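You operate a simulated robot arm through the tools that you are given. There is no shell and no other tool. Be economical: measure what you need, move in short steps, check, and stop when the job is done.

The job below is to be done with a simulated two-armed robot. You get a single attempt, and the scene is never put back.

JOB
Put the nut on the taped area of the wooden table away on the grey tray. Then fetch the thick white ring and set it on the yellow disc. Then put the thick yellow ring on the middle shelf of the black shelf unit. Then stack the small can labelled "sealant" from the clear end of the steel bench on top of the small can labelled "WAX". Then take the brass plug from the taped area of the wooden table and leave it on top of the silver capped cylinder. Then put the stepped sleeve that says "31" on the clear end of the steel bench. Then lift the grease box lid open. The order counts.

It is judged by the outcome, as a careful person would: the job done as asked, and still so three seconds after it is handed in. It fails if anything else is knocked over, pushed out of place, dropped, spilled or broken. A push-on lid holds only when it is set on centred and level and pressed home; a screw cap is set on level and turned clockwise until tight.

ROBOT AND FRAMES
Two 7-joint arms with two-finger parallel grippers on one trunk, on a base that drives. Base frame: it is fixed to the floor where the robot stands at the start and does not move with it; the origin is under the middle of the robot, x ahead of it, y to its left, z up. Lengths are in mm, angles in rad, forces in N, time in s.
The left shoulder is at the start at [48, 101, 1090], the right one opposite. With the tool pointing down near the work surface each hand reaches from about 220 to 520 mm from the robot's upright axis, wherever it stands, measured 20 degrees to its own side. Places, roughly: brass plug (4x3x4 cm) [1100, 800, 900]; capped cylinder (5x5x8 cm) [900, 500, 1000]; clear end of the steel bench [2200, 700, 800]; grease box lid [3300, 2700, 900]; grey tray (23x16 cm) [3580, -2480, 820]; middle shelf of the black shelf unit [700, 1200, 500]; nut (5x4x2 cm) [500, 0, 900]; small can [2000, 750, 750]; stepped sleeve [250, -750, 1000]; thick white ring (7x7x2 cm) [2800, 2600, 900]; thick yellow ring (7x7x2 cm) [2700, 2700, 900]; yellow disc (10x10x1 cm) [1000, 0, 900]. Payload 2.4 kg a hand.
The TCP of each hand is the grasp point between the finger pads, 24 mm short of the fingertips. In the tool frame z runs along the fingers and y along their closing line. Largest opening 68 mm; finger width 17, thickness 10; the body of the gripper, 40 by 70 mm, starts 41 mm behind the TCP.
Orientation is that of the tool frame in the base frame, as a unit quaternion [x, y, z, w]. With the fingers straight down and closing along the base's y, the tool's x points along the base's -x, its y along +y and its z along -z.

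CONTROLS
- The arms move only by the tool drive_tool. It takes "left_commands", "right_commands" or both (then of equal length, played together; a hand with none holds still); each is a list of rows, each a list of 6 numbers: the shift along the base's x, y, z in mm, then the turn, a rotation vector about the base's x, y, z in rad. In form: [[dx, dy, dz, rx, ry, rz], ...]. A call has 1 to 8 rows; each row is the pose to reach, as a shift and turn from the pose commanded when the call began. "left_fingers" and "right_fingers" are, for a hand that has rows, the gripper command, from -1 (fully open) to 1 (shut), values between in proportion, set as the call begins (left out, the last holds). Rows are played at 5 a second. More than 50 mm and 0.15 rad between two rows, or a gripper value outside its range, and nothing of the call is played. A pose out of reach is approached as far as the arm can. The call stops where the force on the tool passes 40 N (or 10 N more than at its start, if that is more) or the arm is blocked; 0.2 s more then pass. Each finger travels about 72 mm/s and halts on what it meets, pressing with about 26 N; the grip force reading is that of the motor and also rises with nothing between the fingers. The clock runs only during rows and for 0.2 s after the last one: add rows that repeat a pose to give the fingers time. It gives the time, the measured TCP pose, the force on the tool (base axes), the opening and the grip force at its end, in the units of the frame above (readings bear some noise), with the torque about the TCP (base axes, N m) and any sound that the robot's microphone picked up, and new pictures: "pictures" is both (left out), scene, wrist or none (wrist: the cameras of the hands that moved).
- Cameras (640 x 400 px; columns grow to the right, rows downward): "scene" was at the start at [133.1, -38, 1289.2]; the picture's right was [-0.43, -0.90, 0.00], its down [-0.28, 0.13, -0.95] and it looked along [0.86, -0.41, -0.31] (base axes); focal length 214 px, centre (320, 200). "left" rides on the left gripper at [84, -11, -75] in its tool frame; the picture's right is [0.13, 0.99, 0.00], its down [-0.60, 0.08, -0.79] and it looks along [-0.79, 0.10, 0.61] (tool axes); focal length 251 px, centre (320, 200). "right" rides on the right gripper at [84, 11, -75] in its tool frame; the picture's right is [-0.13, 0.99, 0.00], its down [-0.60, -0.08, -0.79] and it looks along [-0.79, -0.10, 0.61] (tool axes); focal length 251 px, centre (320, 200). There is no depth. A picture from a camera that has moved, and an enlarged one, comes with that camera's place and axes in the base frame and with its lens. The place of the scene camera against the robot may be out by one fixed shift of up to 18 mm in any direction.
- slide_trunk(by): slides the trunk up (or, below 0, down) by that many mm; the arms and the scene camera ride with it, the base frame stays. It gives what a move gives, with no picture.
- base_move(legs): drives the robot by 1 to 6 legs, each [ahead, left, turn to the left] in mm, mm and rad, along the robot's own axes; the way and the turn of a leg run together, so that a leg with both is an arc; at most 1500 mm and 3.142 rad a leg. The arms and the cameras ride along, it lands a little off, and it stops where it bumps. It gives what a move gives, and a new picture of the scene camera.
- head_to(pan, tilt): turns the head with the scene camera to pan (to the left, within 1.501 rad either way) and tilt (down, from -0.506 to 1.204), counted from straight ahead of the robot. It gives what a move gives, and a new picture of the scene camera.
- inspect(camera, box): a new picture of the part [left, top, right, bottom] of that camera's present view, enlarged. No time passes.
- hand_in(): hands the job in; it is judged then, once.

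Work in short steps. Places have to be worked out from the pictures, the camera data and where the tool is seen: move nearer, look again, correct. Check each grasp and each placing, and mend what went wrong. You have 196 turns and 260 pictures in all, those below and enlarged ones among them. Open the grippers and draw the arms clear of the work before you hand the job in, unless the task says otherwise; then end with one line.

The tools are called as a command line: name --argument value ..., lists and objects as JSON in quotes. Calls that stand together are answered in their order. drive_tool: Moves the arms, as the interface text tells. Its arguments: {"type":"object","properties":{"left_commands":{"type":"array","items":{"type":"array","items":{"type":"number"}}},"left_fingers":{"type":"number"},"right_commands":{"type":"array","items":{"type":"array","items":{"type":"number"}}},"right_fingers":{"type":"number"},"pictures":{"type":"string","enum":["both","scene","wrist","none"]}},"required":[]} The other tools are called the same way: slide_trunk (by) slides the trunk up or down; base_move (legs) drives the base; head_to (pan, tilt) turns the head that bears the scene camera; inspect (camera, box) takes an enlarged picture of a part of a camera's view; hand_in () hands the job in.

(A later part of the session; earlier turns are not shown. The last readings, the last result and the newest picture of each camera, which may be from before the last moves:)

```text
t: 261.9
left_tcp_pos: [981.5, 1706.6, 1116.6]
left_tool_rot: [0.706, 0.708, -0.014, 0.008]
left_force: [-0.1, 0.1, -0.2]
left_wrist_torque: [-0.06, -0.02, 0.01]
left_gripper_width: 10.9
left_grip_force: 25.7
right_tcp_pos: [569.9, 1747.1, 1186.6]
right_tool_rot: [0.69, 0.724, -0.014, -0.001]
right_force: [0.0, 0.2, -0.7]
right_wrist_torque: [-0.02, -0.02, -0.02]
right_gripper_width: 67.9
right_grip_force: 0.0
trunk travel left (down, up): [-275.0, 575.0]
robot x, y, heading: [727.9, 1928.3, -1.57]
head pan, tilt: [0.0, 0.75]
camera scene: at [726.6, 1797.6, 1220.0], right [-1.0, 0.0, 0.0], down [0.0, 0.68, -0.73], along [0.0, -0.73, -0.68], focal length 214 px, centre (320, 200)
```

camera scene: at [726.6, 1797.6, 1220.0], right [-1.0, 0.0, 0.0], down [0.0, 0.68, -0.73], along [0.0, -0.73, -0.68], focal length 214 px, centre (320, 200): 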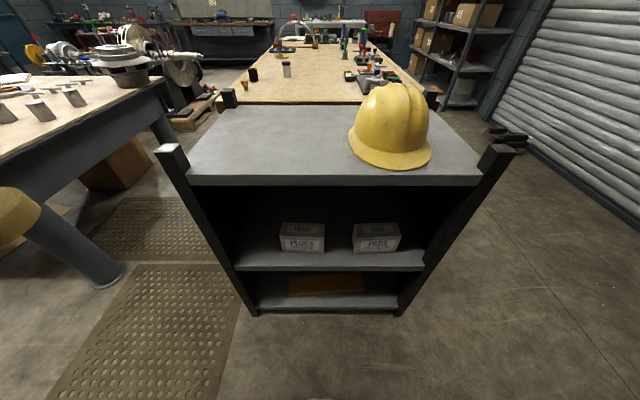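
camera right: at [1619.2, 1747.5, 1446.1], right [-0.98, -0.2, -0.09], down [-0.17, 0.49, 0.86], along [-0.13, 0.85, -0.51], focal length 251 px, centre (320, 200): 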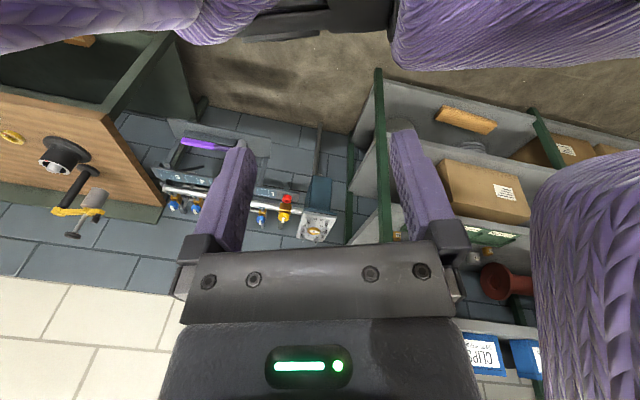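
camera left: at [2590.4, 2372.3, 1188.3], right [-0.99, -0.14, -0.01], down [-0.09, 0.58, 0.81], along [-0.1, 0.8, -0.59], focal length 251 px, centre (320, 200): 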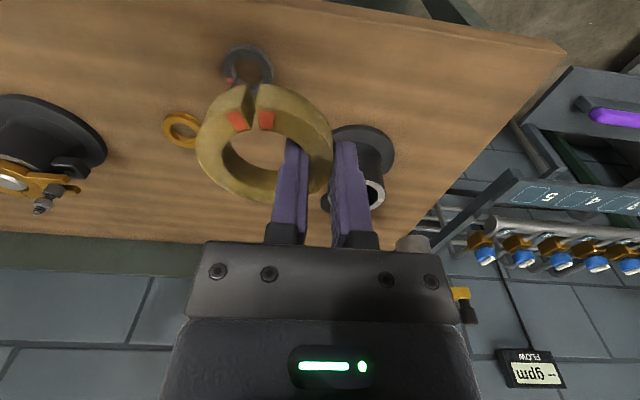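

The unit spans x≈309–1075, front y≈1373, middle shelf z≈490, deck underside ≈874. I'll place the ring in the gap between the two boxes (x≈655, near the front). Shift base right 255 and lower the trunk 275.

base_move --legs '[[40, -255, 0]]'

slide_trunk --by -270

drive_tool --left_commands '[[-5, -25, -40, 0, 0, 0], [-10, -50, -80, 0, 0, 0], [-15, -75, -120, 0, 0, 0], [-20, -95, -160, 0, 0, 0], [-25, -110, -200, 0, 0, 0], [-30, -120, -240, 0, 0, 0], [-35, -130, -275, 0, 0, 0], [-35, -130, -275, 0, 0, 0]]' --pictures "both"

```text
t: 263.8
left_tcp_pos: [712.6, 1667.3, 1116.8]
left_tool_rot: [0.705, 0.709, -0.014, 0.007]
left_force: [0.2, -0.3, 0.3]
left_wrist_torque: [0.0, -0.02, -0.02]
left_gripper_width: 11.0
left_grip_force: 26.2
right_tcp_pos: [302.0, 1708.0, 1187.7]
right_tool_rot: [0.69, 0.723, -0.013, -0.001]
right_force: [-0.4, -0.1, 0.4]
right_wrist_torque: [-0.01, -0.01, 0.01]
right_gripper_width: 68.1
right_grip_force: 0.0
trunk travel left (down, up): [-275.0, 575.0]
robot x, y, heading: [455.9, 1897.1, -1.573]
head pan, tilt: [0.0, 0.75]
camera scene: at [458.2, 1758.2, 1220.0], right [-1.0, 0.0, 0.0], down [0.0, 0.68, -0.73], along [0.0, -0.73, -0.68], focal length 214 px, centre (320, 200)
```

scene: 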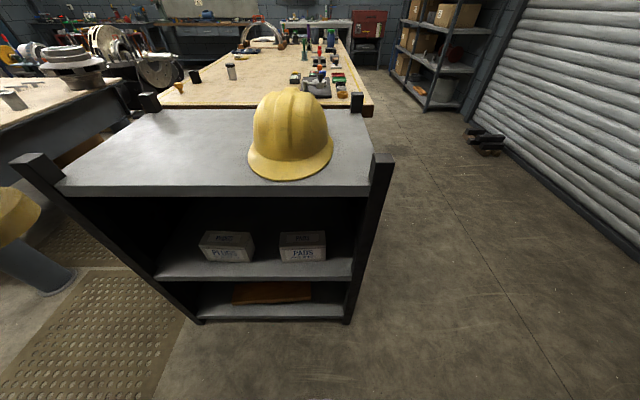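

```text
t: 266.5
left_tcp_pos: [711.9, 1667.0, 846.8]
left_tool_rot: [0.706, 0.708, -0.014, 0.007]
left_force: [-0.3, -0.5, -0.7]
left_wrist_torque: [0.01, -0.02, -0.01]
left_gripper_width: 11.0
left_grip_force: 26.4
right_tcp_pos: [302.4, 1708.8, 918.2]
right_tool_rot: [0.69, 0.724, -0.014, -0.001]
right_force: [-0.9, 0.1, 0.1]
right_wrist_torque: [0.0, -0.06, 0.02]
right_gripper_width: 67.8
right_grip_force: 0.0
trunk travel left (down, up): [-5.0, 845.0]
robot x, y, heading: [457.0, 1893.1, -1.569]
head pan, tilt: [0.0, 0.75]
```

```text
t: 268.3
left_tcp_pos: [680.3, 1534.3, 570.5]
left_tool_rot: [0.706, 0.708, -0.015, 0.008]
left_force: [0.5, -0.7, 0.6]
left_wrist_torque: [0.01, 0.01, -0.03]
left_gripper_width: 11.0
left_grip_force: 25.9
right_tcp_pos: [303.0, 1707.7, 916.0]
right_tool_rot: [0.69, 0.724, -0.015, -0.001]
right_force: [-0.2, 0.1, 0.9]
right_wrist_torque: [0.0, 0.01, -0.01]
right_gripper_width: 67.9
right_grip_force: 0.0
trunk travel left (down, up): [-5.0, 845.0]
robot x, y, heading: [459.9, 1896.8, -1.573]
head pan, tilt: [0.0, 0.75]
camera scene: at [458.5, 1675.0, 941.5], right [-1.0, 0.0, 0.0], down [0.0, 0.68, -0.73], along [0.0, -0.73, -0.68], focal length 214 px, centre (320, 200)
camera left: at [670.2, 1620.4, 642.3], right [0.99, 0.13, -0.01], down [0.09, -0.58, 0.81], along [0.1, -0.8, -0.59], focal length 251 px, centre (320, 200)
```

scene: 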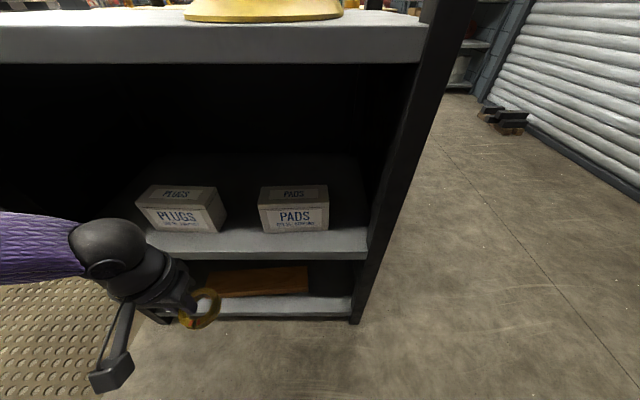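
left: 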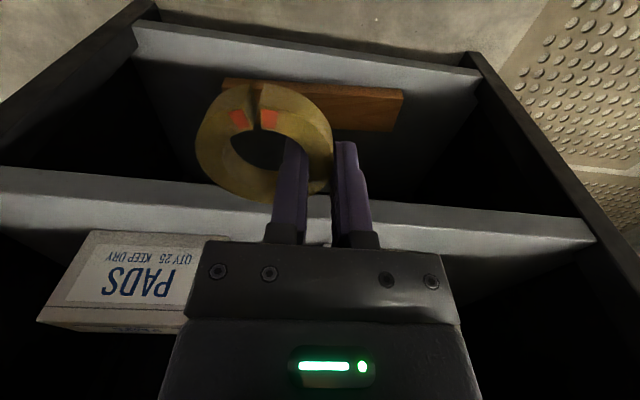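

inspect --camera "scene" --box '[100, 150, 420, 340]'

```text
2.00 times, centred on (260, 245) of scene
camera zoom: at [458.5, 1675.0, 941.5], right [-1.0, 0.0, 0.0], down [0.0, 0.68, -0.73], along [0.0, -0.73, -0.68], focal length 429 px, centre (440, 110)
```

zoom: 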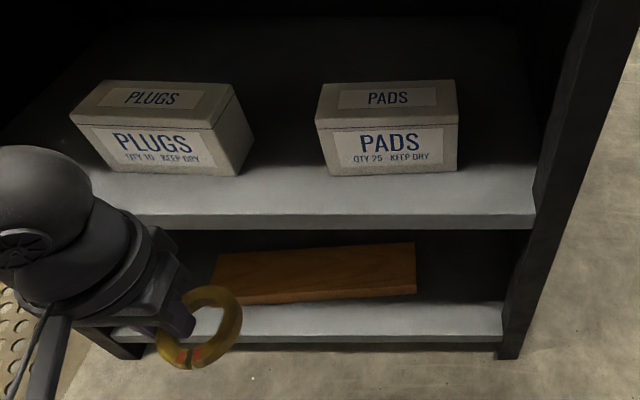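

Shelf front top is z≈484, gap between boxes x≈614–729. To keep the elbow clear of the left post, turn the robot 0.2 left and realign before driving in.

base_move --legs '[[40, -106, 0.2]]'

inspect --camera "left" --box '[0, 0, 640, 400]'

```text
t: 269.5
left_tcp_pos: [647.2, 1536.7, 569.7]
left_tool_rot: [0.632, 0.775, -0.013, 0.009]
left_force: [0.3, -0.6, 0.1]
left_wrist_torque: [-0.02, -0.02, 0.01]
left_gripper_width: 11.0
left_grip_force: 25.8
right_tcp_pos: [241.5, 1630.8, 917.7]
right_tool_rot: [0.615, 0.788, -0.014, -0.001]
right_force: [-0.4, 0.5, -0.2]
right_wrist_torque: [0.01, -0.02, 0.01]
right_gripper_width: 67.8
right_grip_force: 0.1
trunk travel left (down, up): [-5.0, 845.0]
robot x, y, heading: [353.6, 1838.3, -1.375]
head pan, tilt: [0.0, 0.75]
camera scene: at [401.9, 1629.1, 941.5], right [-0.98, -0.2, 0.0], down [-0.13, 0.67, -0.73], along [0.14, -0.72, -0.68], focal length 214 px, centre (320, 200)
```

scene: 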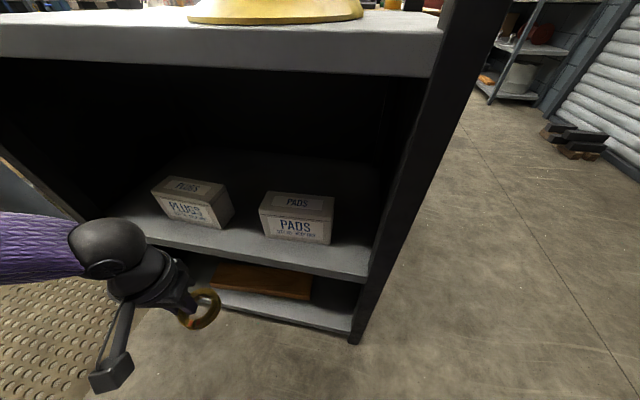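

```text
1.00 times, centred on (320, 200) of left (not enlarged: the box is as wide or as high as the picture)
camera zoom: at [619.4, 1617.8, 642.6], right [0.95, 0.33, -0.01], down [0.2, -0.55, 0.81], along [0.26, -0.77, -0.59], focal length 251 px, centre (320, 200)
```

zoom: 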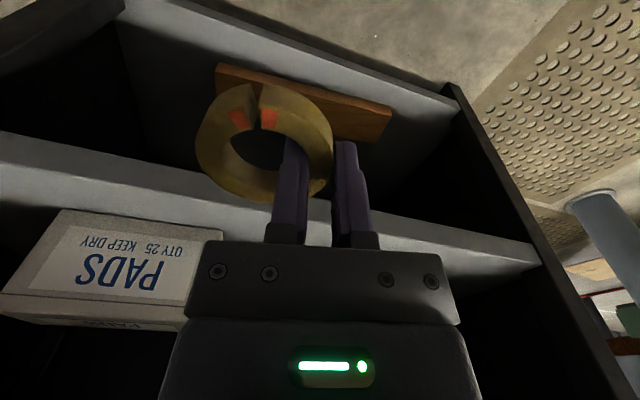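

Aligned: driving 208 ahead would put the ring in the gap. The head would come close to the deck, so turn it left first (also to watch the elbow), then go 140 ahead.

head_to --pan 1.3 --tilt 0.5

base_move --legs '[[140, 0, 0]]'

inspect --camera "left" --box '[0, 0, 640, 400]'

```text
t: 271.0
left_tcp_pos: [647.0, 1538.2, 569.5]
left_tool_rot: [0.632, 0.775, -0.013, 0.008]
left_force: [-0.4, 0.1, -0.7]
left_wrist_torque: [0.01, 0.0, 0.01]
left_gripper_width: 11.0
left_grip_force: 25.8
right_tcp_pos: [242.8, 1631.2, 917.6]
right_tool_rot: [0.615, 0.788, -0.014, 0.0]
right_force: [-1.1, -0.1, -0.2]
right_wrist_torque: [0.03, 0.04, -0.01]
right_gripper_width: 68.1
right_grip_force: 0.0
trunk travel left (down, up): [-5.0, 845.0]
robot x, y, heading: [355.3, 1840.4, -1.372]
head pan, tilt: [1.3, 0.499]
camera scene: at [476.2, 1703.7, 963.4], right [-0.07, -1.0, 0.0], down [-0.48, 0.03, -0.88], along [0.88, -0.06, -0.48], focal length 214 px, centre (320, 200)
```

scene: 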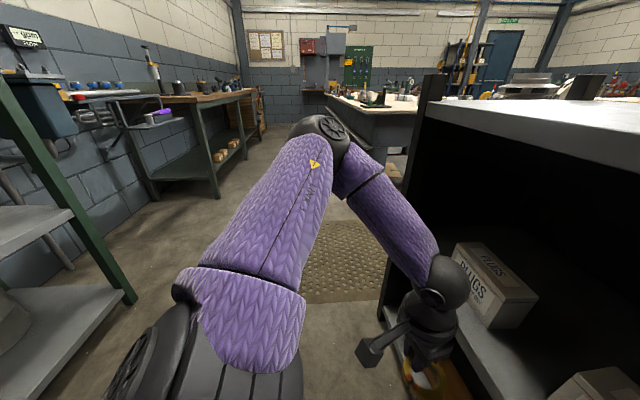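

```text
t: 272.4
left_tcp_pos: [675.7, 1396.5, 570.4]
left_tool_rot: [0.631, 0.775, -0.013, 0.009]
left_force: [-0.1, 0.4, -0.1]
left_wrist_torque: [0.01, 0.0, 0.01]
left_gripper_width: 11.1
left_grip_force: 25.7
right_tcp_pos: [270.5, 1489.1, 917.7]
right_tool_rot: [0.614, 0.789, -0.014, 0.0]
right_force: [-0.4, -0.4, 0.4]
right_wrist_torque: [0.0, -0.02, 0.0]
right_gripper_width: 68.1
right_grip_force: 0.0
trunk travel left (down, up): [-5.0, 845.0]
robot x, y, heading: [386.2, 1701.6, -1.372]
head pan, tilt: [1.3, 0.499]
camera scene: at [504.9, 1563.1, 963.5], right [-0.07, -1.0, 0.0], down [-0.48, 0.03, -0.88], along [0.88, -0.06, -0.48], focal length 214 px, centre (320, 200)
```

scene: 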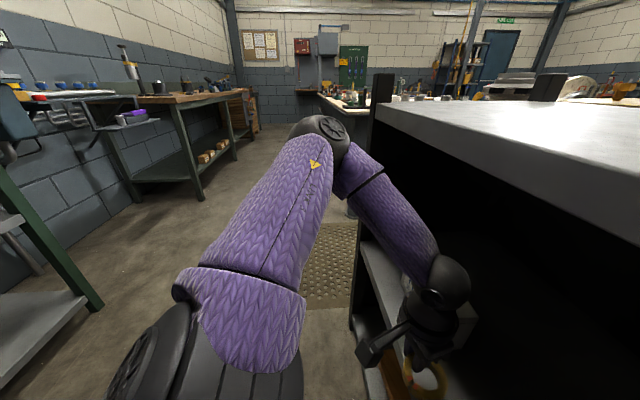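

```text
1.00 times, centred on (320, 200) of left (not enlarged: the box is as wide or as high as the picture)
camera zoom: at [648.3, 1477.3, 642.6], right [0.94, 0.33, -0.01], down [0.2, -0.55, 0.81], along [0.26, -0.77, -0.59], focal length 251 px, centre (320, 200)
```

zoom: 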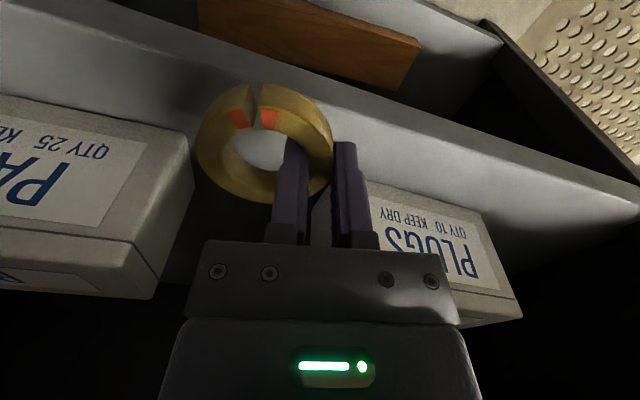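

All clear so far; go the last 60 ahead.

base_move --legs '[[60, 0, 0]]'

drive_tool --left_commands '[[0, 0, -15, 0, 0, 0], [0, 0, -30, 0, 0, 0], [0, 0, -40, 0, 0, 0], [0, 0, -40, 0, 0, 0]]' --pictures "wrist"

```text
t: 273.3
left_tcp_pos: [688.8, 1334.0, 569.8]
left_tool_rot: [0.632, 0.775, -0.013, 0.008]
left_force: [0.5, -0.4, -1.1]
left_wrist_torque: [-0.02, 0.04, 0.01]
left_gripper_width: 11.1
left_grip_force: 26.3
right_tcp_pos: [283.5, 1429.6, 916.2]
right_tool_rot: [0.616, 0.788, -0.013, -0.001]
right_force: [0.5, 0.0, -0.4]
right_wrist_torque: [-0.02, 0.01, 0.02]
right_gripper_width: 68.0
right_grip_force: 0.0
trunk travel left (down, up): [-5.0, 845.0]
robot x, y, heading: [394.8, 1639.5, -1.376]
head pan, tilt: [1.3, 0.499]
camera scene: at [516.9, 1502.7, 963.5], right [-0.07, -1.0, 0.0], down [-0.48, 0.03, -0.88], along [0.88, -0.06, -0.48], focal length 214 px, centre (320, 200)
```

scene: 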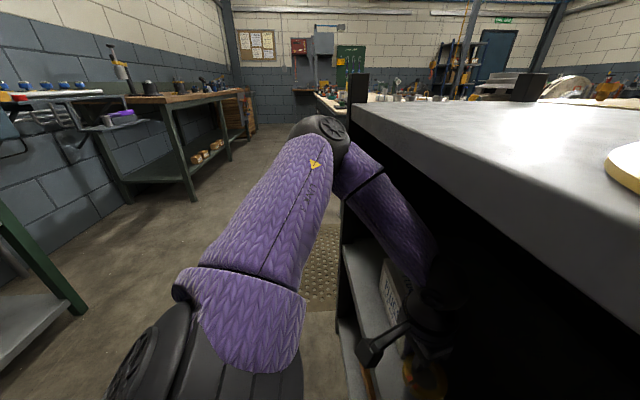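

```text
t: 273.8
left_tcp_pos: [687.9, 1335.6, 558.5]
left_tool_rot: [0.631, 0.776, -0.014, 0.013]
left_force: [-3.0, 9.5, 27.3]
left_wrist_torque: [-0.28, -0.93, 0.25]
left_gripper_width: 10.9
left_grip_force: 26.4
right_tcp_pos: [282.8, 1432.0, 917.3]
right_tool_rot: [0.615, 0.788, -0.014, 0.002]
right_force: [-0.5, 0.2, 0.4]
right_wrist_torque: [0.0, 0.01, -0.01]
right_gripper_width: 68.1
right_grip_force: 0.0
trunk travel left (down, up): [-5.0, 845.0]
robot x, y, heading: [402.2, 1637.2, -1.375]
head pan, tilt: [1.3, 0.499]
stopped in row 2 (left hand): the force on the tool passed its limit at 48 N (the readings are from after the stop); the commanded pose is now the measured one
camera left: at [660.0, 1417.3, 630.2], right [0.94, 0.33, -0.01], down [0.2, -0.54, 0.82], along [0.26, -0.77, -0.58], focal length 251 px, centre (320, 200)
```

left: 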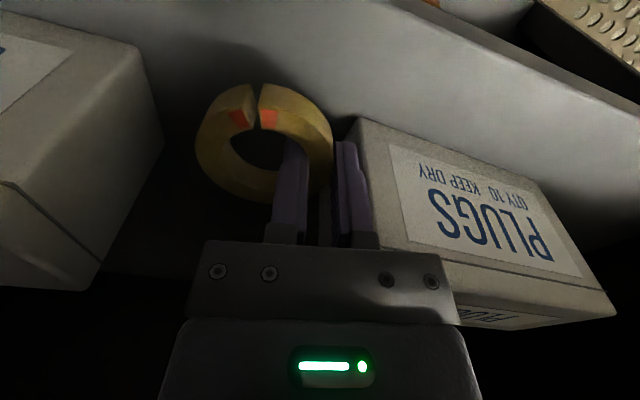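

The gripper body caught the PLUGS box's top edge. Lift a little, shift −18 in x and +8 in y, then lower again.

drive_tool --left_commands '[[0, 0, 10, 0, 0, 0], [-9, 5, 12, 0, 0, 0], [-18, 9, 12, 0, 0, 0], [-18, 9, 0, 0, 0, 0], [-18, 9, -10, 0, 0, 0], [-18, 9, -20, 0, 0, 0], [-18, 9, -28, 0, 0, 0], [-18, 9, -28, 0, 0, 0]]' --pictures "wrist"

```text
t: 275.6
left_tcp_pos: [668.6, 1343.3, 528.9]
left_tool_rot: [0.632, 0.775, -0.014, 0.011]
left_force: [0.1, 0.1, -0.1]
left_wrist_torque: [-0.02, -0.01, 0.02]
left_gripper_width: 11.1
left_grip_force: 26.0
right_tcp_pos: [283.9, 1428.9, 918.9]
right_tool_rot: [0.615, 0.789, -0.014, 0.001]
right_force: [-1.5, 2.2, 2.2]
right_wrist_torque: [-0.18, -0.03, 0.01]
right_gripper_width: 68.0
right_grip_force: 0.0
trunk travel left (down, up): [-5.0, 845.0]
robot x, y, heading: [397.5, 1640.1, -1.374]
head pan, tilt: [1.3, 0.499]
camera left: at [641.9, 1424.6, 600.5], right [0.95, 0.33, -0.01], down [0.2, -0.55, 0.81], along [0.26, -0.77, -0.58], focal length 251 px, centre (320, 200)
```

left: 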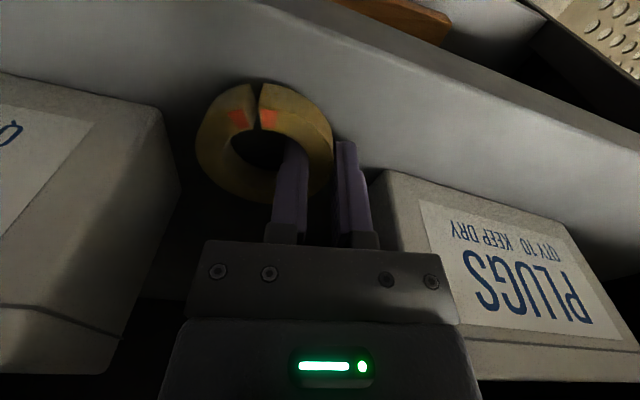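

Clear now. Lower until the ring touches the shelf.

drive_tool --left_commands '[[0, 0, -6, 0, 0, 0], [0, 0, -10, 0, 0, 0], [0, 0, -13, 0, 0, 0], [0, 0, -16, 0, 0, 0], [0, 0, -19, 0, 0, 0], [0, 0, -22, 0, 0, 0], [0, 0, -25, 0, 0, 0]]' --pictures "wrist"

```text
t: 276.1
left_tcp_pos: [669.5, 1344.2, 524.6]
left_tool_rot: [0.631, 0.776, -0.014, 0.015]
left_force: [0.6, 10.7, 41.2]
left_wrist_torque: [0.74, -0.01, -0.09]
left_gripper_width: 11.2
left_grip_force: 26.0
right_tcp_pos: [282.4, 1431.6, 919.8]
right_tool_rot: [0.614, 0.789, -0.015, 0.002]
right_force: [-0.3, -0.1, -0.7]
right_wrist_torque: [-0.03, 0.04, 0.02]
right_gripper_width: 68.0
right_grip_force: 0.0
trunk travel left (down, up): [-5.0, 845.0]
robot x, y, heading: [398.9, 1641.4, -1.372]
head pan, tilt: [1.3, 0.499]
stopped in row 2 (left hand): the force on the tool passed its limit at 52 N (the readings are from after the stop); the commanded pose is now the measured one
camera left: at [641.4, 1424.9, 595.7], right [0.95, 0.33, -0.01], down [0.2, -0.54, 0.82], along [0.26, -0.77, -0.58], focal length 251 px, centre (320, 200)
```

left: 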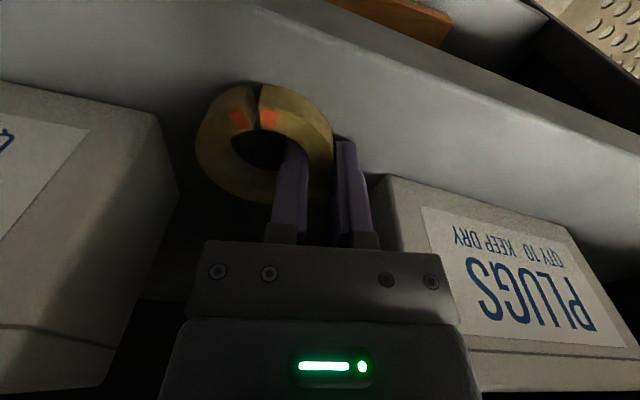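

Contact at the shelf (z≈500). Ease up 2 mm and open slightly.

drive_tool --left_commands '[[0, 0, 2, 0, 0, 0], [0, 0, 2, 0, 0, 0], [0, 0, 2, 0, 0, 0]]' --left_fingers 0.32 --pictures "none"

drive_tool --left_commands '[[0, 0, 5, 0, 0, 0], [0, 0, 15, 0, 0, 0], [0, 0, 35, 0, 0, 0], [0, 0, 50, 0, 0, 0], [0, 0, 50, 0, 0, 0]]' --pictures "wrist"

```text
t: 276.9
left_tcp_pos: [670.7, 1342.1, 524.5]
left_tool_rot: [0.631, 0.775, -0.013, 0.013]
left_force: [-5.3, 0.2, 4.2]
left_wrist_torque: [0.07, 0.08, 0.01]
left_gripper_width: 19.3
left_grip_force: 0.0
right_tcp_pos: [282.6, 1430.1, 917.2]
right_tool_rot: [0.614, 0.789, -0.014, 0.0]
right_force: [-2.4, 2.8, -0.2]
right_wrist_torque: [-0.08, -0.06, 0.0]
right_gripper_width: 67.9
right_grip_force: 0.0
trunk travel left (down, up): [-5.0, 845.0]
robot x, y, heading: [398.4, 1641.8, -1.375]
head pan, tilt: [1.3, 0.499]
```

```text
t: 278.1
left_tcp_pos: [670.5, 1343.1, 575.8]
left_tool_rot: [0.631, 0.775, -0.014, 0.013]
left_force: [0.7, -0.1, -0.4]
left_wrist_torque: [-0.02, 0.01, 0.03]
left_gripper_width: 22.9
left_grip_force: 0.1
right_tcp_pos: [283.1, 1429.1, 917.5]
right_tool_rot: [0.614, 0.789, -0.014, 0.0]
right_force: [-3.2, 4.7, 0.4]
right_wrist_torque: [-0.17, -0.12, 0.0]
right_gripper_width: 68.0
right_grip_force: 0.1
trunk travel left (down, up): [-5.0, 845.0]
robot x, y, heading: [398.3, 1642.3, -1.369]
head pan, tilt: [1.3, 0.499]
camera left: at [642.4, 1424.2, 646.9], right [0.95, 0.33, -0.01], down [0.2, -0.54, 0.82], along [0.26, -0.77, -0.58], focal length 251 px, centre (320, 200)
```

left: 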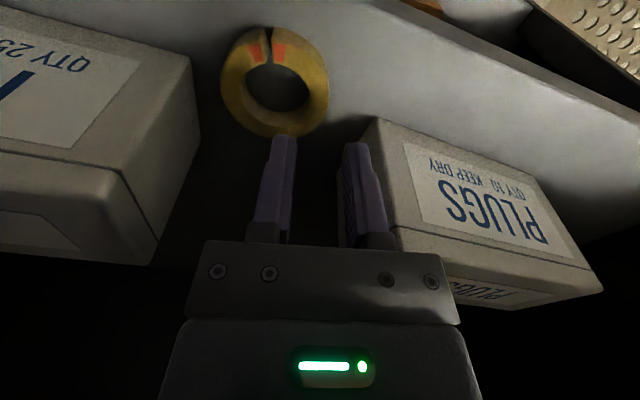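

The yellow ring sits on the middle shelf. Back straight out, then raise the trunk and turn toward the steel bench.

base_move --legs '[[-300, 0, 0]]'

slide_trunk --by 270

drive_tool --left_commands '[[0, 20, 45, 0, 0, 0], [5, 40, 90, 0, 0, 0], [10, 60, 130, 0, 0, 0], [15, 80, 170, 0, 0, 0], [20, 105, 205, 0, 0, 0], [25, 130, 235, 0, 0, 0], [25, 130, 270, 0, 0, 0]]' --left_fingers -1 --pictures "none"

base_move --legs '[[0, 0, 1.37], [1190, 0, 0]]'

head_to --pan -0.8 --tilt 0.5

```text
t: 280.1
left_tcp_pos: [610.3, 1637.3, 575.6]
left_tool_rot: [0.631, 0.775, -0.014, 0.014]
left_force: [-0.6, -0.2, 0.3]
left_wrist_torque: [0.03, 0.02, 0.04]
left_gripper_width: 23.0
left_grip_force: 0.0
right_tcp_pos: [223.7, 1723.1, 918.3]
right_tool_rot: [0.615, 0.788, -0.013, 0.0]
right_force: [0.4, 0.0, 0.3]
right_wrist_torque: [0.0, 0.0, -0.01]
right_gripper_width: 68.1
right_grip_force: 0.0
trunk travel left (down, up): [-5.0, 845.0]
robot x, y, heading: [338.6, 1937.1, -1.371]
head pan, tilt: [1.3, 0.499]
camera scene: at [457.5, 1797.2, 963.4], right [-0.07, -1.0, 0.0], down [-0.48, 0.03, -0.88], along [0.88, -0.06, -0.48], focal length 214 px, centre (320, 200)
```

scene: 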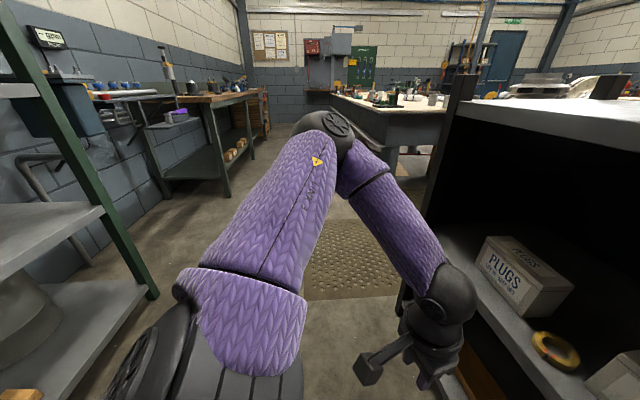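

```text
t: 282.9
left_tcp_pos: [610.5, 1636.1, 844.5]
left_tool_rot: [0.632, 0.775, -0.014, 0.013]
left_force: [0.6, 0.0, 0.2]
left_wrist_torque: [-0.01, 0.02, -0.02]
left_gripper_width: 23.0
left_grip_force: 0.1
right_tcp_pos: [223.0, 1723.8, 1187.0]
right_tool_rot: [0.615, 0.788, -0.013, 0.0]
right_force: [-0.1, 0.5, -1.3]
right_wrist_torque: [-0.02, -0.01, 0.01]
right_gripper_width: 68.0
right_grip_force: 0.0
trunk travel left (down, up): [-275.0, 575.0]
robot x, y, heading: [336.1, 1933.9, -1.372]
head pan, tilt: [1.3, 0.499]
```

```text
t: 284.5
left_tcp_pos: [637.1, 1766.6, 1115.8]
left_tool_rot: [0.632, 0.775, -0.013, 0.013]
left_force: [-0.1, -0.2, 0.6]
left_wrist_torque: [0.01, -0.02, -0.03]
left_gripper_width: 68.0
left_grip_force: 0.0
right_tcp_pos: [223.6, 1724.4, 1188.1]
right_tool_rot: [0.615, 0.788, -0.014, 0.0]
right_force: [-0.2, 1.4, -0.2]
right_wrist_torque: [0.0, -0.02, 0.0]
right_gripper_width: 68.0
right_grip_force: 0.2
trunk travel left (down, up): [-275.0, 575.0]
robot x, y, heading: [337.2, 1933.8, -1.373]
head pan, tilt: [1.3, 0.499]
```

```text
t: 294.1
left_tcp_pos: [1777.9, 2205.6, 1115.9]
left_tool_rot: [0.004, 1.0, -0.003, 0.019]
left_force: [0.5, 0.9, 0.2]
left_wrist_torque: [-0.02, -0.02, -0.01]
left_gripper_width: 67.8
left_grip_force: 0.2
right_tcp_pos: [1731.7, 1792.0, 1187.6]
right_tool_rot: [-0.019, 1.0, -0.011, 0.008]
right_force: [-0.6, 0.5, -0.1]
right_wrist_torque: [0.0, -0.02, -0.04]
right_gripper_width: 68.0
right_grip_force: 0.1
trunk travel left (down, up): [-275.0, 575.0]
robot x, y, heading: [1549.0, 1946.6, -0.012]
head pan, tilt: [1.3, 0.499]
camera scene: at [1629.0, 2041.2, 1242.1], right [0.96, -0.28, 0.0], down [-0.13, -0.46, -0.88], along [0.24, 0.84, -0.48], focal length 214 px, centre (320, 200)
```

scene: 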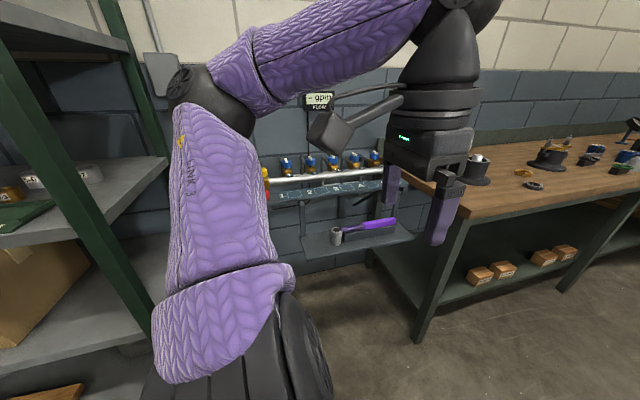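

```text
t: 296.1
left_tcp_pos: [1777.1, 2202.2, 1116.9]
left_tool_rot: [0.004, 1.0, -0.002, 0.018]
left_force: [0.8, -0.1, -0.2]
left_wrist_torque: [0.0, 0.03, 0.0]
left_gripper_width: 68.0
left_grip_force: 0.1
right_tcp_pos: [1732.5, 1788.8, 1188.0]
right_tool_rot: [-0.019, 1.0, -0.01, 0.009]
right_force: [-0.9, 0.4, 0.2]
right_wrist_torque: [0.01, 0.02, -0.01]
right_gripper_width: 67.8
right_grip_force: 0.1
trunk travel left (down, up): [-275.0, 575.0]
robot x, y, heading: [1550.6, 1947.0, -0.012]
head pan, tilt: [-0.799, 0.499]
camera scene: at [1666.4, 1887.9, 1242.7], right [-0.72, -0.69, 0.0], down [-0.33, 0.34, -0.88], along [0.61, -0.64, -0.48], focal length 214 px, centre (320, 200)
```

scene: 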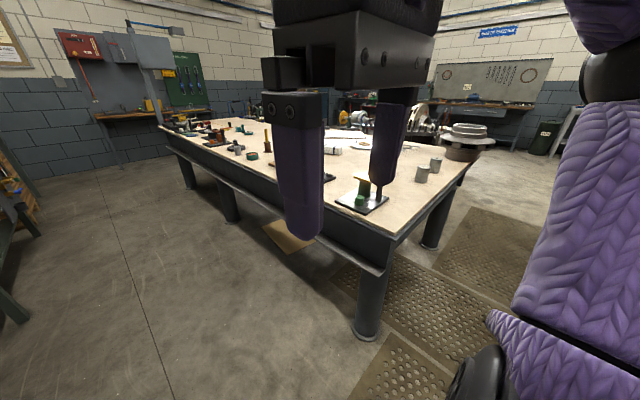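

Slide down the aisle to face the steel bench's end with the cans.

base_move --legs '[[0, -1180, 0]]'

head_to --pan 0.0 --tilt 0.6

```text
t: 302.1
left_tcp_pos: [1766.1, 997.1, 1117.6]
left_tool_rot: [0.004, 1.0, -0.001, 0.019]
left_force: [0.4, -0.2, -0.5]
left_wrist_torque: [0.0, 0.01, -0.01]
left_gripper_width: 67.9
left_grip_force: 0.0
right_tcp_pos: [1719.2, 583.3, 1188.3]
right_tool_rot: [-0.018, 1.0, -0.009, 0.009]
right_force: [0.3, 0.4, 0.0]
right_wrist_torque: [0.0, -0.01, -0.02]
right_gripper_width: 68.1
right_grip_force: 0.1
trunk travel left (down, up): [-275.0, 575.0]
robot x, y, heading: [1534.8, 743.5, -0.011]
head pan, tilt: [-0.799, 0.499]
camera scene: at [1655.1, 680.1, 1246.9], right [-0.72, -0.69, 0.0], down [-0.33, 0.35, -0.88], along [0.61, -0.64, -0.48], focal length 214 px, centre (320, 200)
```

scene: 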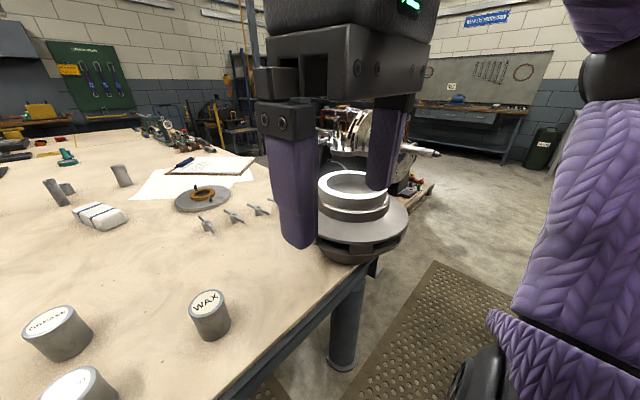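

```text
t: 303.3
left_tcp_pos: [1764.6, 998.0, 1114.3]
left_tool_rot: [0.003, 1.0, -0.001, 0.019]
left_force: [0.1, -0.3, -0.5]
left_wrist_torque: [-0.01, 0.0, -0.01]
left_gripper_width: 67.9
left_grip_force: 0.1
right_tcp_pos: [1720.9, 585.0, 1184.3]
right_tool_rot: [-0.019, 1.0, -0.009, 0.01]
right_force: [0.2, 0.8, 0.4]
right_wrist_torque: [0.06, -0.03, -0.03]
right_gripper_width: 68.0
right_grip_force: 0.1
trunk travel left (down, up): [-275.0, 575.0]
robot x, y, heading: [1537.8, 743.9, -0.011]
head pan, tilt: [0.0, 0.6]
camera scene: at [1680.7, 745.1, 1237.9], right [-0.01, -1.0, 0.0], down [-0.56, 0.01, -0.83], along [0.82, -0.01, -0.56], focal length 214 px, centre (320, 200)
```

scene: 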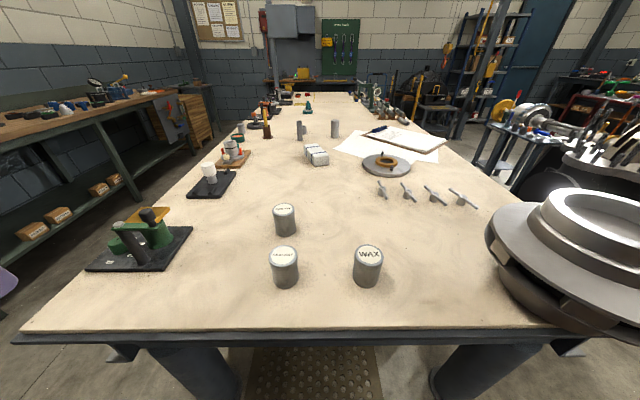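

inspect --camera "scene" --box '[240, 180, 420, 300]'

```text
3.33 times, centred on (330, 240) of scene
camera zoom: at [1680.7, 745.1, 1237.9], right [-0.01, -1.0, 0.0], down [-0.56, 0.01, -0.83], along [0.82, -0.01, -0.56], focal length 715 px, centre (287, 67)
```

zoom: 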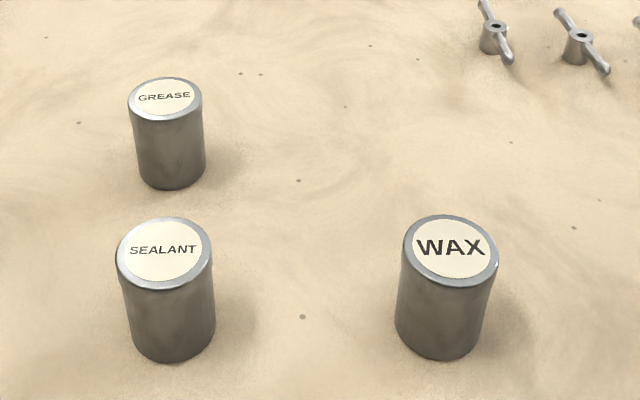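

SEALANT is at about [1984, 818], WAX at about [1983, 640] (if bench z≈800). Move the base to put SEALANT at the left arm's good reach, then hover above it.

base_move --legs '[[55, -135, 0]]'

drive_tool --left_commands '[[25, -8, -5, 0, -0.01, 0], [55, -16, -10, 0, -0.02, 0], [85, -24, -15, 0, -0.038, 0], [115, -32, -22, 0, -0.038, 0], [145, -40, -30, 0, -0.038, 0], [160, -44, -40, 0, -0.038, 0], [160, -44, -40, 0, -0.038, 0]]' --left_fingers -1 --pictures "both"

```text
t: 304.6
left_tcp_pos: [1822.1, 863.4, 1112.9]
left_tool_rot: [0.003, 1.0, -0.001, 0.019]
left_force: [0.0, -0.3, -0.6]
left_wrist_torque: [0.02, -0.02, -0.01]
left_gripper_width: 68.1
left_grip_force: 0.1
right_tcp_pos: [1776.7, 453.2, 1183.4]
right_tool_rot: [-0.017, 1.0, -0.009, 0.008]
right_force: [0.5, -0.7, 1.0]
right_wrist_torque: [0.03, -0.01, 0.05]
right_gripper_width: 67.9
right_grip_force: 0.0
trunk travel left (down, up): [-275.0, 575.0]
robot x, y, heading: [1589.0, 616.1, -0.016]
head pan, tilt: [0.0, 0.6]
camera scene: at [1736.0, 608.7, 1237.3], right [-0.01, -1.0, 0.0], down [-0.57, 0.01, -0.82], along [0.82, -0.01, -0.57], focal length 214 px, centre (320, 200)
```

scene: 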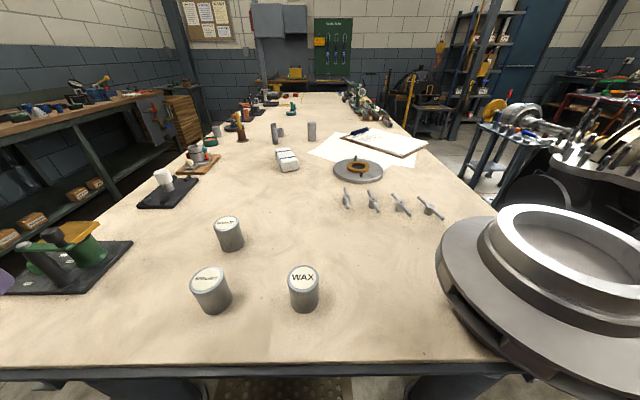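

```text
t: 306.2
left_tcp_pos: [1980.6, 823.5, 1070.1]
left_tool_rot: [0.004, 0.999, -0.001, 0.039]
left_force: [0.7, 0.0, -0.3]
left_wrist_torque: [0.0, 0.03, -0.02]
left_gripper_width: 68.2
left_grip_force: 0.0
right_tcp_pos: [1775.5, 454.8, 1182.2]
right_tool_rot: [-0.017, 1.0, -0.009, 0.009]
right_force: [0.1, -0.4, 0.3]
right_wrist_torque: [-0.02, -0.04, 0.01]
right_gripper_width: 68.2
right_grip_force: 0.0
trunk travel left (down, up): [-275.0, 575.0]
robot x, y, heading: [1590.0, 616.0, -0.01]
head pan, tilt: [0.0, 0.6]
camera scene: at [1735.8, 609.2, 1237.3], right [-0.01, -1.0, 0.0], down [-0.57, 0.01, -0.82], along [0.82, -0.01, -0.57], focal length 214 px, centre (320, 200)
camera left: at [1890.8, 812.2, 1138.9], right [-0.12, 0.99, -0.01], down [0.54, 0.08, 0.84], along [0.83, 0.09, -0.55], focal length 251 px, centre (320, 200)
```

scene: 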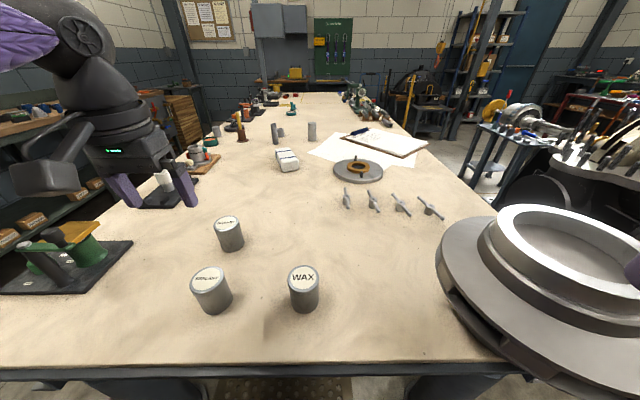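
left: 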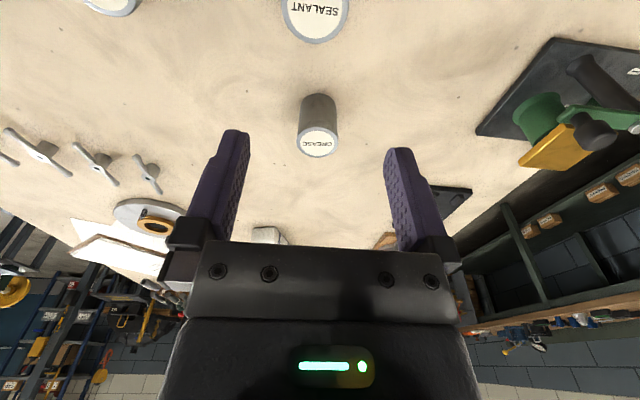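

Oops, tilt correction had the wrong sign; fix it (+0.078) and move to [1980, 814] at z≈965 for a close look.

drive_tool --left_commands '[[0, -5, -35, 0, 0.04, 0], [-1, -9, -70, 0, 0.078, 0], [-1, -9, -105, 0, 0.078, 0], [-1, -9, -105, 0, 0.078, 0]]' --pictures "wrist"

```text
t: 307.2
left_tcp_pos: [1980.5, 815.5, 965.8]
left_tool_rot: [0.004, 1.0, -0.003, -0.001]
left_force: [0.3, 1.0, 0.4]
left_wrist_torque: [-0.01, 0.0, 0.02]
left_gripper_width: 67.9
left_grip_force: 0.2
right_tcp_pos: [1776.8, 455.1, 1181.9]
right_tool_rot: [-0.017, 1.0, -0.01, 0.008]
right_force: [0.0, 0.1, 0.7]
right_wrist_torque: [-0.01, 0.01, -0.04]
right_gripper_width: 68.2
right_grip_force: 0.1
trunk travel left (down, up): [-275.0, 575.0]
robot x, y, heading: [1591.5, 611.7, -0.009]
head pan, tilt: [0.0, 0.6]
camera left: at [1895.7, 804.5, 1040.3], right [-0.12, 0.99, 0.0], down [0.61, 0.08, 0.79], along [0.79, 0.09, -0.61], focal length 251 px, centre (320, 200)
```

left: 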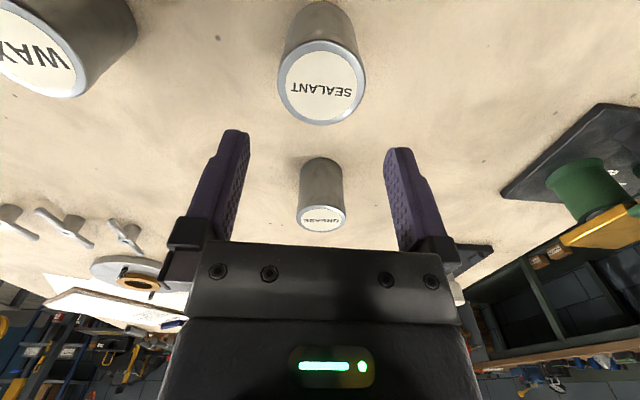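

Lateral alignment is good; can's centre x≈1985. Shift +4 and descend to z≈905 (tips just above the can's top).

drive_tool --left_commands '[[3, 0, -25, 0, 0, 0], [4, 0, -50, 0, 0, 0], [4, 0, -60, 0, 0, 0], [4, 0, -60, 0, 0, 0]]' --pictures "wrist"

inspect --camera "left" --box '[200, 60, 440, 240]'

```text
t: 308.2
left_tcp_pos: [1984.0, 815.1, 904.0]
left_tool_rot: [0.004, 1.0, -0.002, -0.001]
left_force: [0.7, -0.1, 0.1]
left_wrist_torque: [0.01, -0.04, -0.02]
left_gripper_width: 67.8
left_grip_force: 0.1
right_tcp_pos: [1776.6, 454.7, 1181.5]
right_tool_rot: [-0.017, 1.0, -0.009, 0.008]
right_force: [0.8, 1.1, 1.0]
right_wrist_torque: [-0.04, 0.01, -0.02]
right_gripper_width: 68.0
right_grip_force: 0.2
trunk travel left (down, up): [-275.0, 575.0]
robot x, y, heading: [1591.2, 611.0, -0.006]
head pan, tilt: [0.0, 0.6]
camera left: at [1899.6, 803.1, 978.8], right [-0.12, 0.99, 0.0], down [0.61, 0.08, 0.79], along [0.79, 0.09, -0.61], focal length 251 px, centre (320, 200)
```

left: 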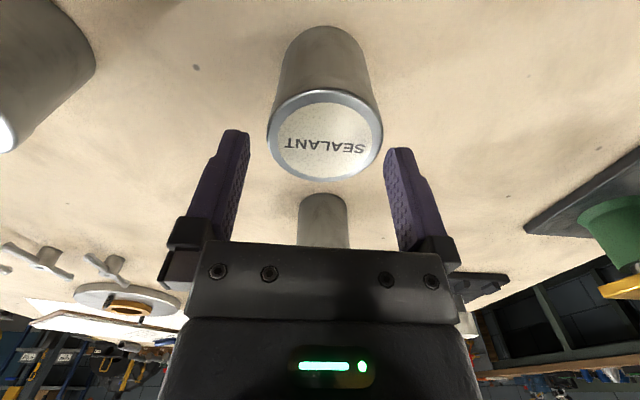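

```text
2.22 times, centred on (320, 150) of left
camera zoom: at [1899.6, 803.1, 978.8], right [-0.12, 0.99, 0.0], down [0.61, 0.08, 0.79], along [0.79, 0.09, -0.61], focal length 559 px, centre (320, 311)
```

zoom: 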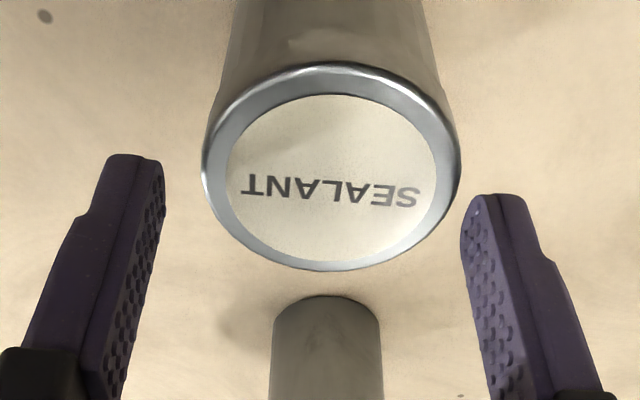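

Can top ≈871, diameter ≈61, centre [1983, 815] – aligned within ~1 mm. Descend around it to z≈843.

drive_tool --left_commands '[[-1, 0, -15, 0, 0, 0], [-1, 0, -25, 0, 0, 0], [-1, 0, -35, 0, 0, 0], [-1, 0, -45, 0, 0, 0], [-1, 0, -55, 0, 0, 0], [-1, 0, -60, 0, 0, 0], [-1, 0, -60, 0, 0, 0]]' --pictures "wrist"

```text
t: 309.8
left_tcp_pos: [1982.9, 815.1, 844.3]
left_tool_rot: [0.004, 1.0, -0.003, -0.002]
left_force: [-0.6, 0.4, 0.6]
left_wrist_torque: [-0.01, 0.01, 0.01]
left_gripper_width: 67.9
left_grip_force: 0.1
right_tcp_pos: [1775.9, 455.1, 1182.4]
right_tool_rot: [-0.017, 1.0, -0.009, 0.008]
right_force: [0.4, -0.8, 0.4]
right_wrist_torque: [-0.03, 0.01, 0.03]
right_gripper_width: 68.1
right_grip_force: 0.1
trunk travel left (down, up): [-275.0, 575.0]
robot x, y, heading: [1596.3, 614.0, -0.008]
head pan, tilt: [0.0, 0.6]
camera left: at [1899.5, 803.4, 919.0], right [-0.12, 0.99, 0.0], down [0.61, 0.08, 0.79], along [0.79, 0.09, -0.61], focal length 251 px, centre (320, 200)
```

left: 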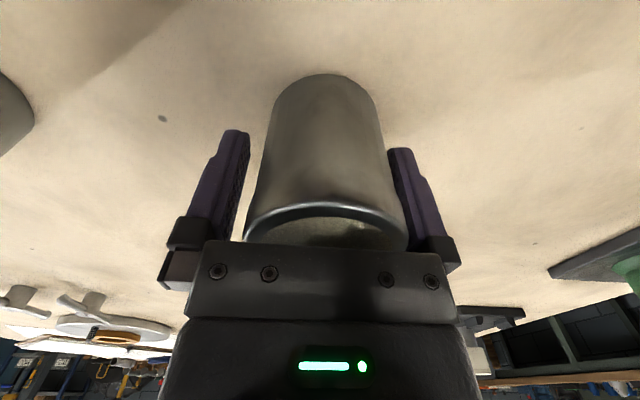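

Straddling the can. Close the gripper.

drive_tool --left_commands '[[0, 0, 0, 0, 0, 0], [0, 0, 0, 0, 0, 0], [0, 0, 0, 0, 0, 0]]' --left_fingers 1 --pictures "none"

drive_tool --left_commands '[[0, 0, 20, 0, 0, 0], [0, 0, 55, 0, 0, 0], [0, 0, 95, 0, 0, 0], [0, 0, 140, 0, 0, 0], [0, 0, 170, 0, 0, 0]]' --pictures "wrist"

```text
t: 310.6
left_tcp_pos: [1984.5, 814.5, 844.1]
left_tool_rot: [0.003, 1.0, -0.003, 0.0]
left_force: [0.0, -0.4, 0.6]
left_wrist_torque: [-0.04, -0.02, 0.01]
left_gripper_width: 59.1
left_grip_force: 26.2
right_tcp_pos: [1775.9, 455.4, 1180.6]
right_tool_rot: [-0.017, 1.0, -0.009, 0.008]
right_force: [-0.5, -0.6, -1.0]
right_wrist_torque: [-0.02, 0.01, -0.03]
right_gripper_width: 68.0
right_grip_force: 0.0
trunk travel left (down, up): [-275.0, 575.0]
robot x, y, heading: [1592.7, 610.7, -0.013]
head pan, tilt: [0.0, 0.6]
```

```text
t: 311.8
left_tcp_pos: [1984.1, 810.7, 1015.8]
left_tool_rot: [0.004, 1.0, -0.003, 0.0]
left_force: [0.4, -0.6, -2.9]
left_wrist_torque: [-0.01, 0.01, 0.0]
left_gripper_width: 59.2
left_grip_force: 25.5
right_tcp_pos: [1775.6, 455.0, 1182.1]
right_tool_rot: [-0.018, 1.0, -0.01, 0.008]
right_force: [-0.4, -0.4, -0.3]
right_wrist_torque: [0.04, 0.01, 0.02]
right_gripper_width: 67.9
right_grip_force: 0.2
trunk travel left (down, up): [-275.0, 575.0]
robot x, y, heading: [1590.1, 614.3, -0.011]
head pan, tilt: [0.0, 0.6]
camera left: at [1900.3, 799.2, 1091.0], right [-0.12, 0.99, 0.0], down [0.61, 0.08, 0.79], along [0.79, 0.09, -0.61], focal length 251 px, centre (320, 200)
```

left: 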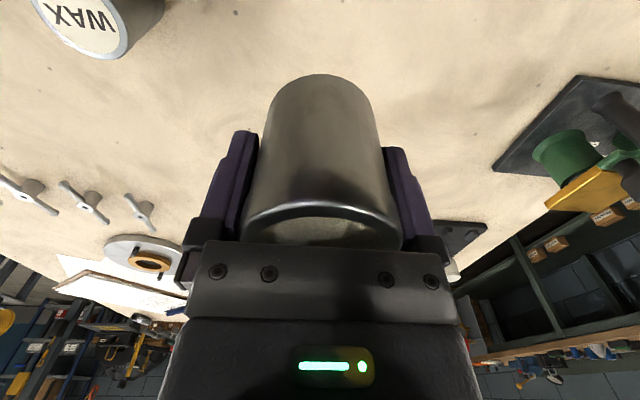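

Held (59 mm). Move the base right 175 to bring it above WAX.

base_move --legs '[[0, -175, 0]]'

inspect --camera "left" --box '[160, 0, 480, 200]'

```text
t: 313.3
left_tcp_pos: [1982.8, 633.6, 1015.7]
left_tool_rot: [0.003, 1.0, -0.003, -0.001]
left_force: [0.1, -0.4, -1.6]
left_wrist_torque: [0.05, 0.01, 0.02]
left_gripper_width: 59.4
left_grip_force: 25.9
right_tcp_pos: [1772.4, 278.7, 1181.7]
right_tool_rot: [-0.018, 1.0, -0.011, 0.009]
right_force: [0.8, 0.3, -0.8]
right_wrist_torque: [0.0, 0.0, 0.04]
right_gripper_width: 67.7
right_grip_force: 0.1
trunk travel left (down, up): [-275.0, 575.0]
robot x, y, heading: [1589.3, 434.8, -0.009]
head pan, tilt: [0.0, 0.6]
camera scene: at [1733.3, 435.9, 1237.8], right [-0.01, -1.0, 0.0], down [-0.57, 0.01, -0.82], along [0.82, -0.01, -0.57], focal length 214 px, centre (320, 200)
```

scene: 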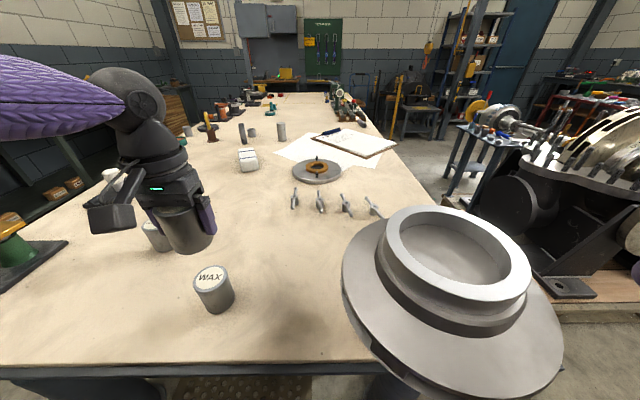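

```text
2.00 times, centred on (320, 100) of left
camera zoom: at [1898.0, 622.5, 1090.6], right [-0.12, 0.99, 0.0], down [0.61, 0.08, 0.79], along [0.79, 0.09, -0.61], focal length 503 px, centre (320, 400)
```

zoom: 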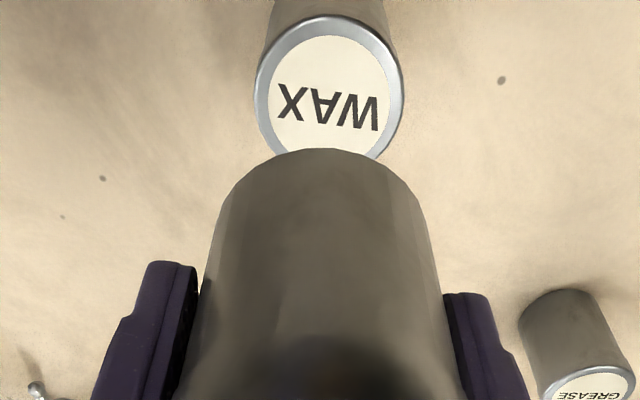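

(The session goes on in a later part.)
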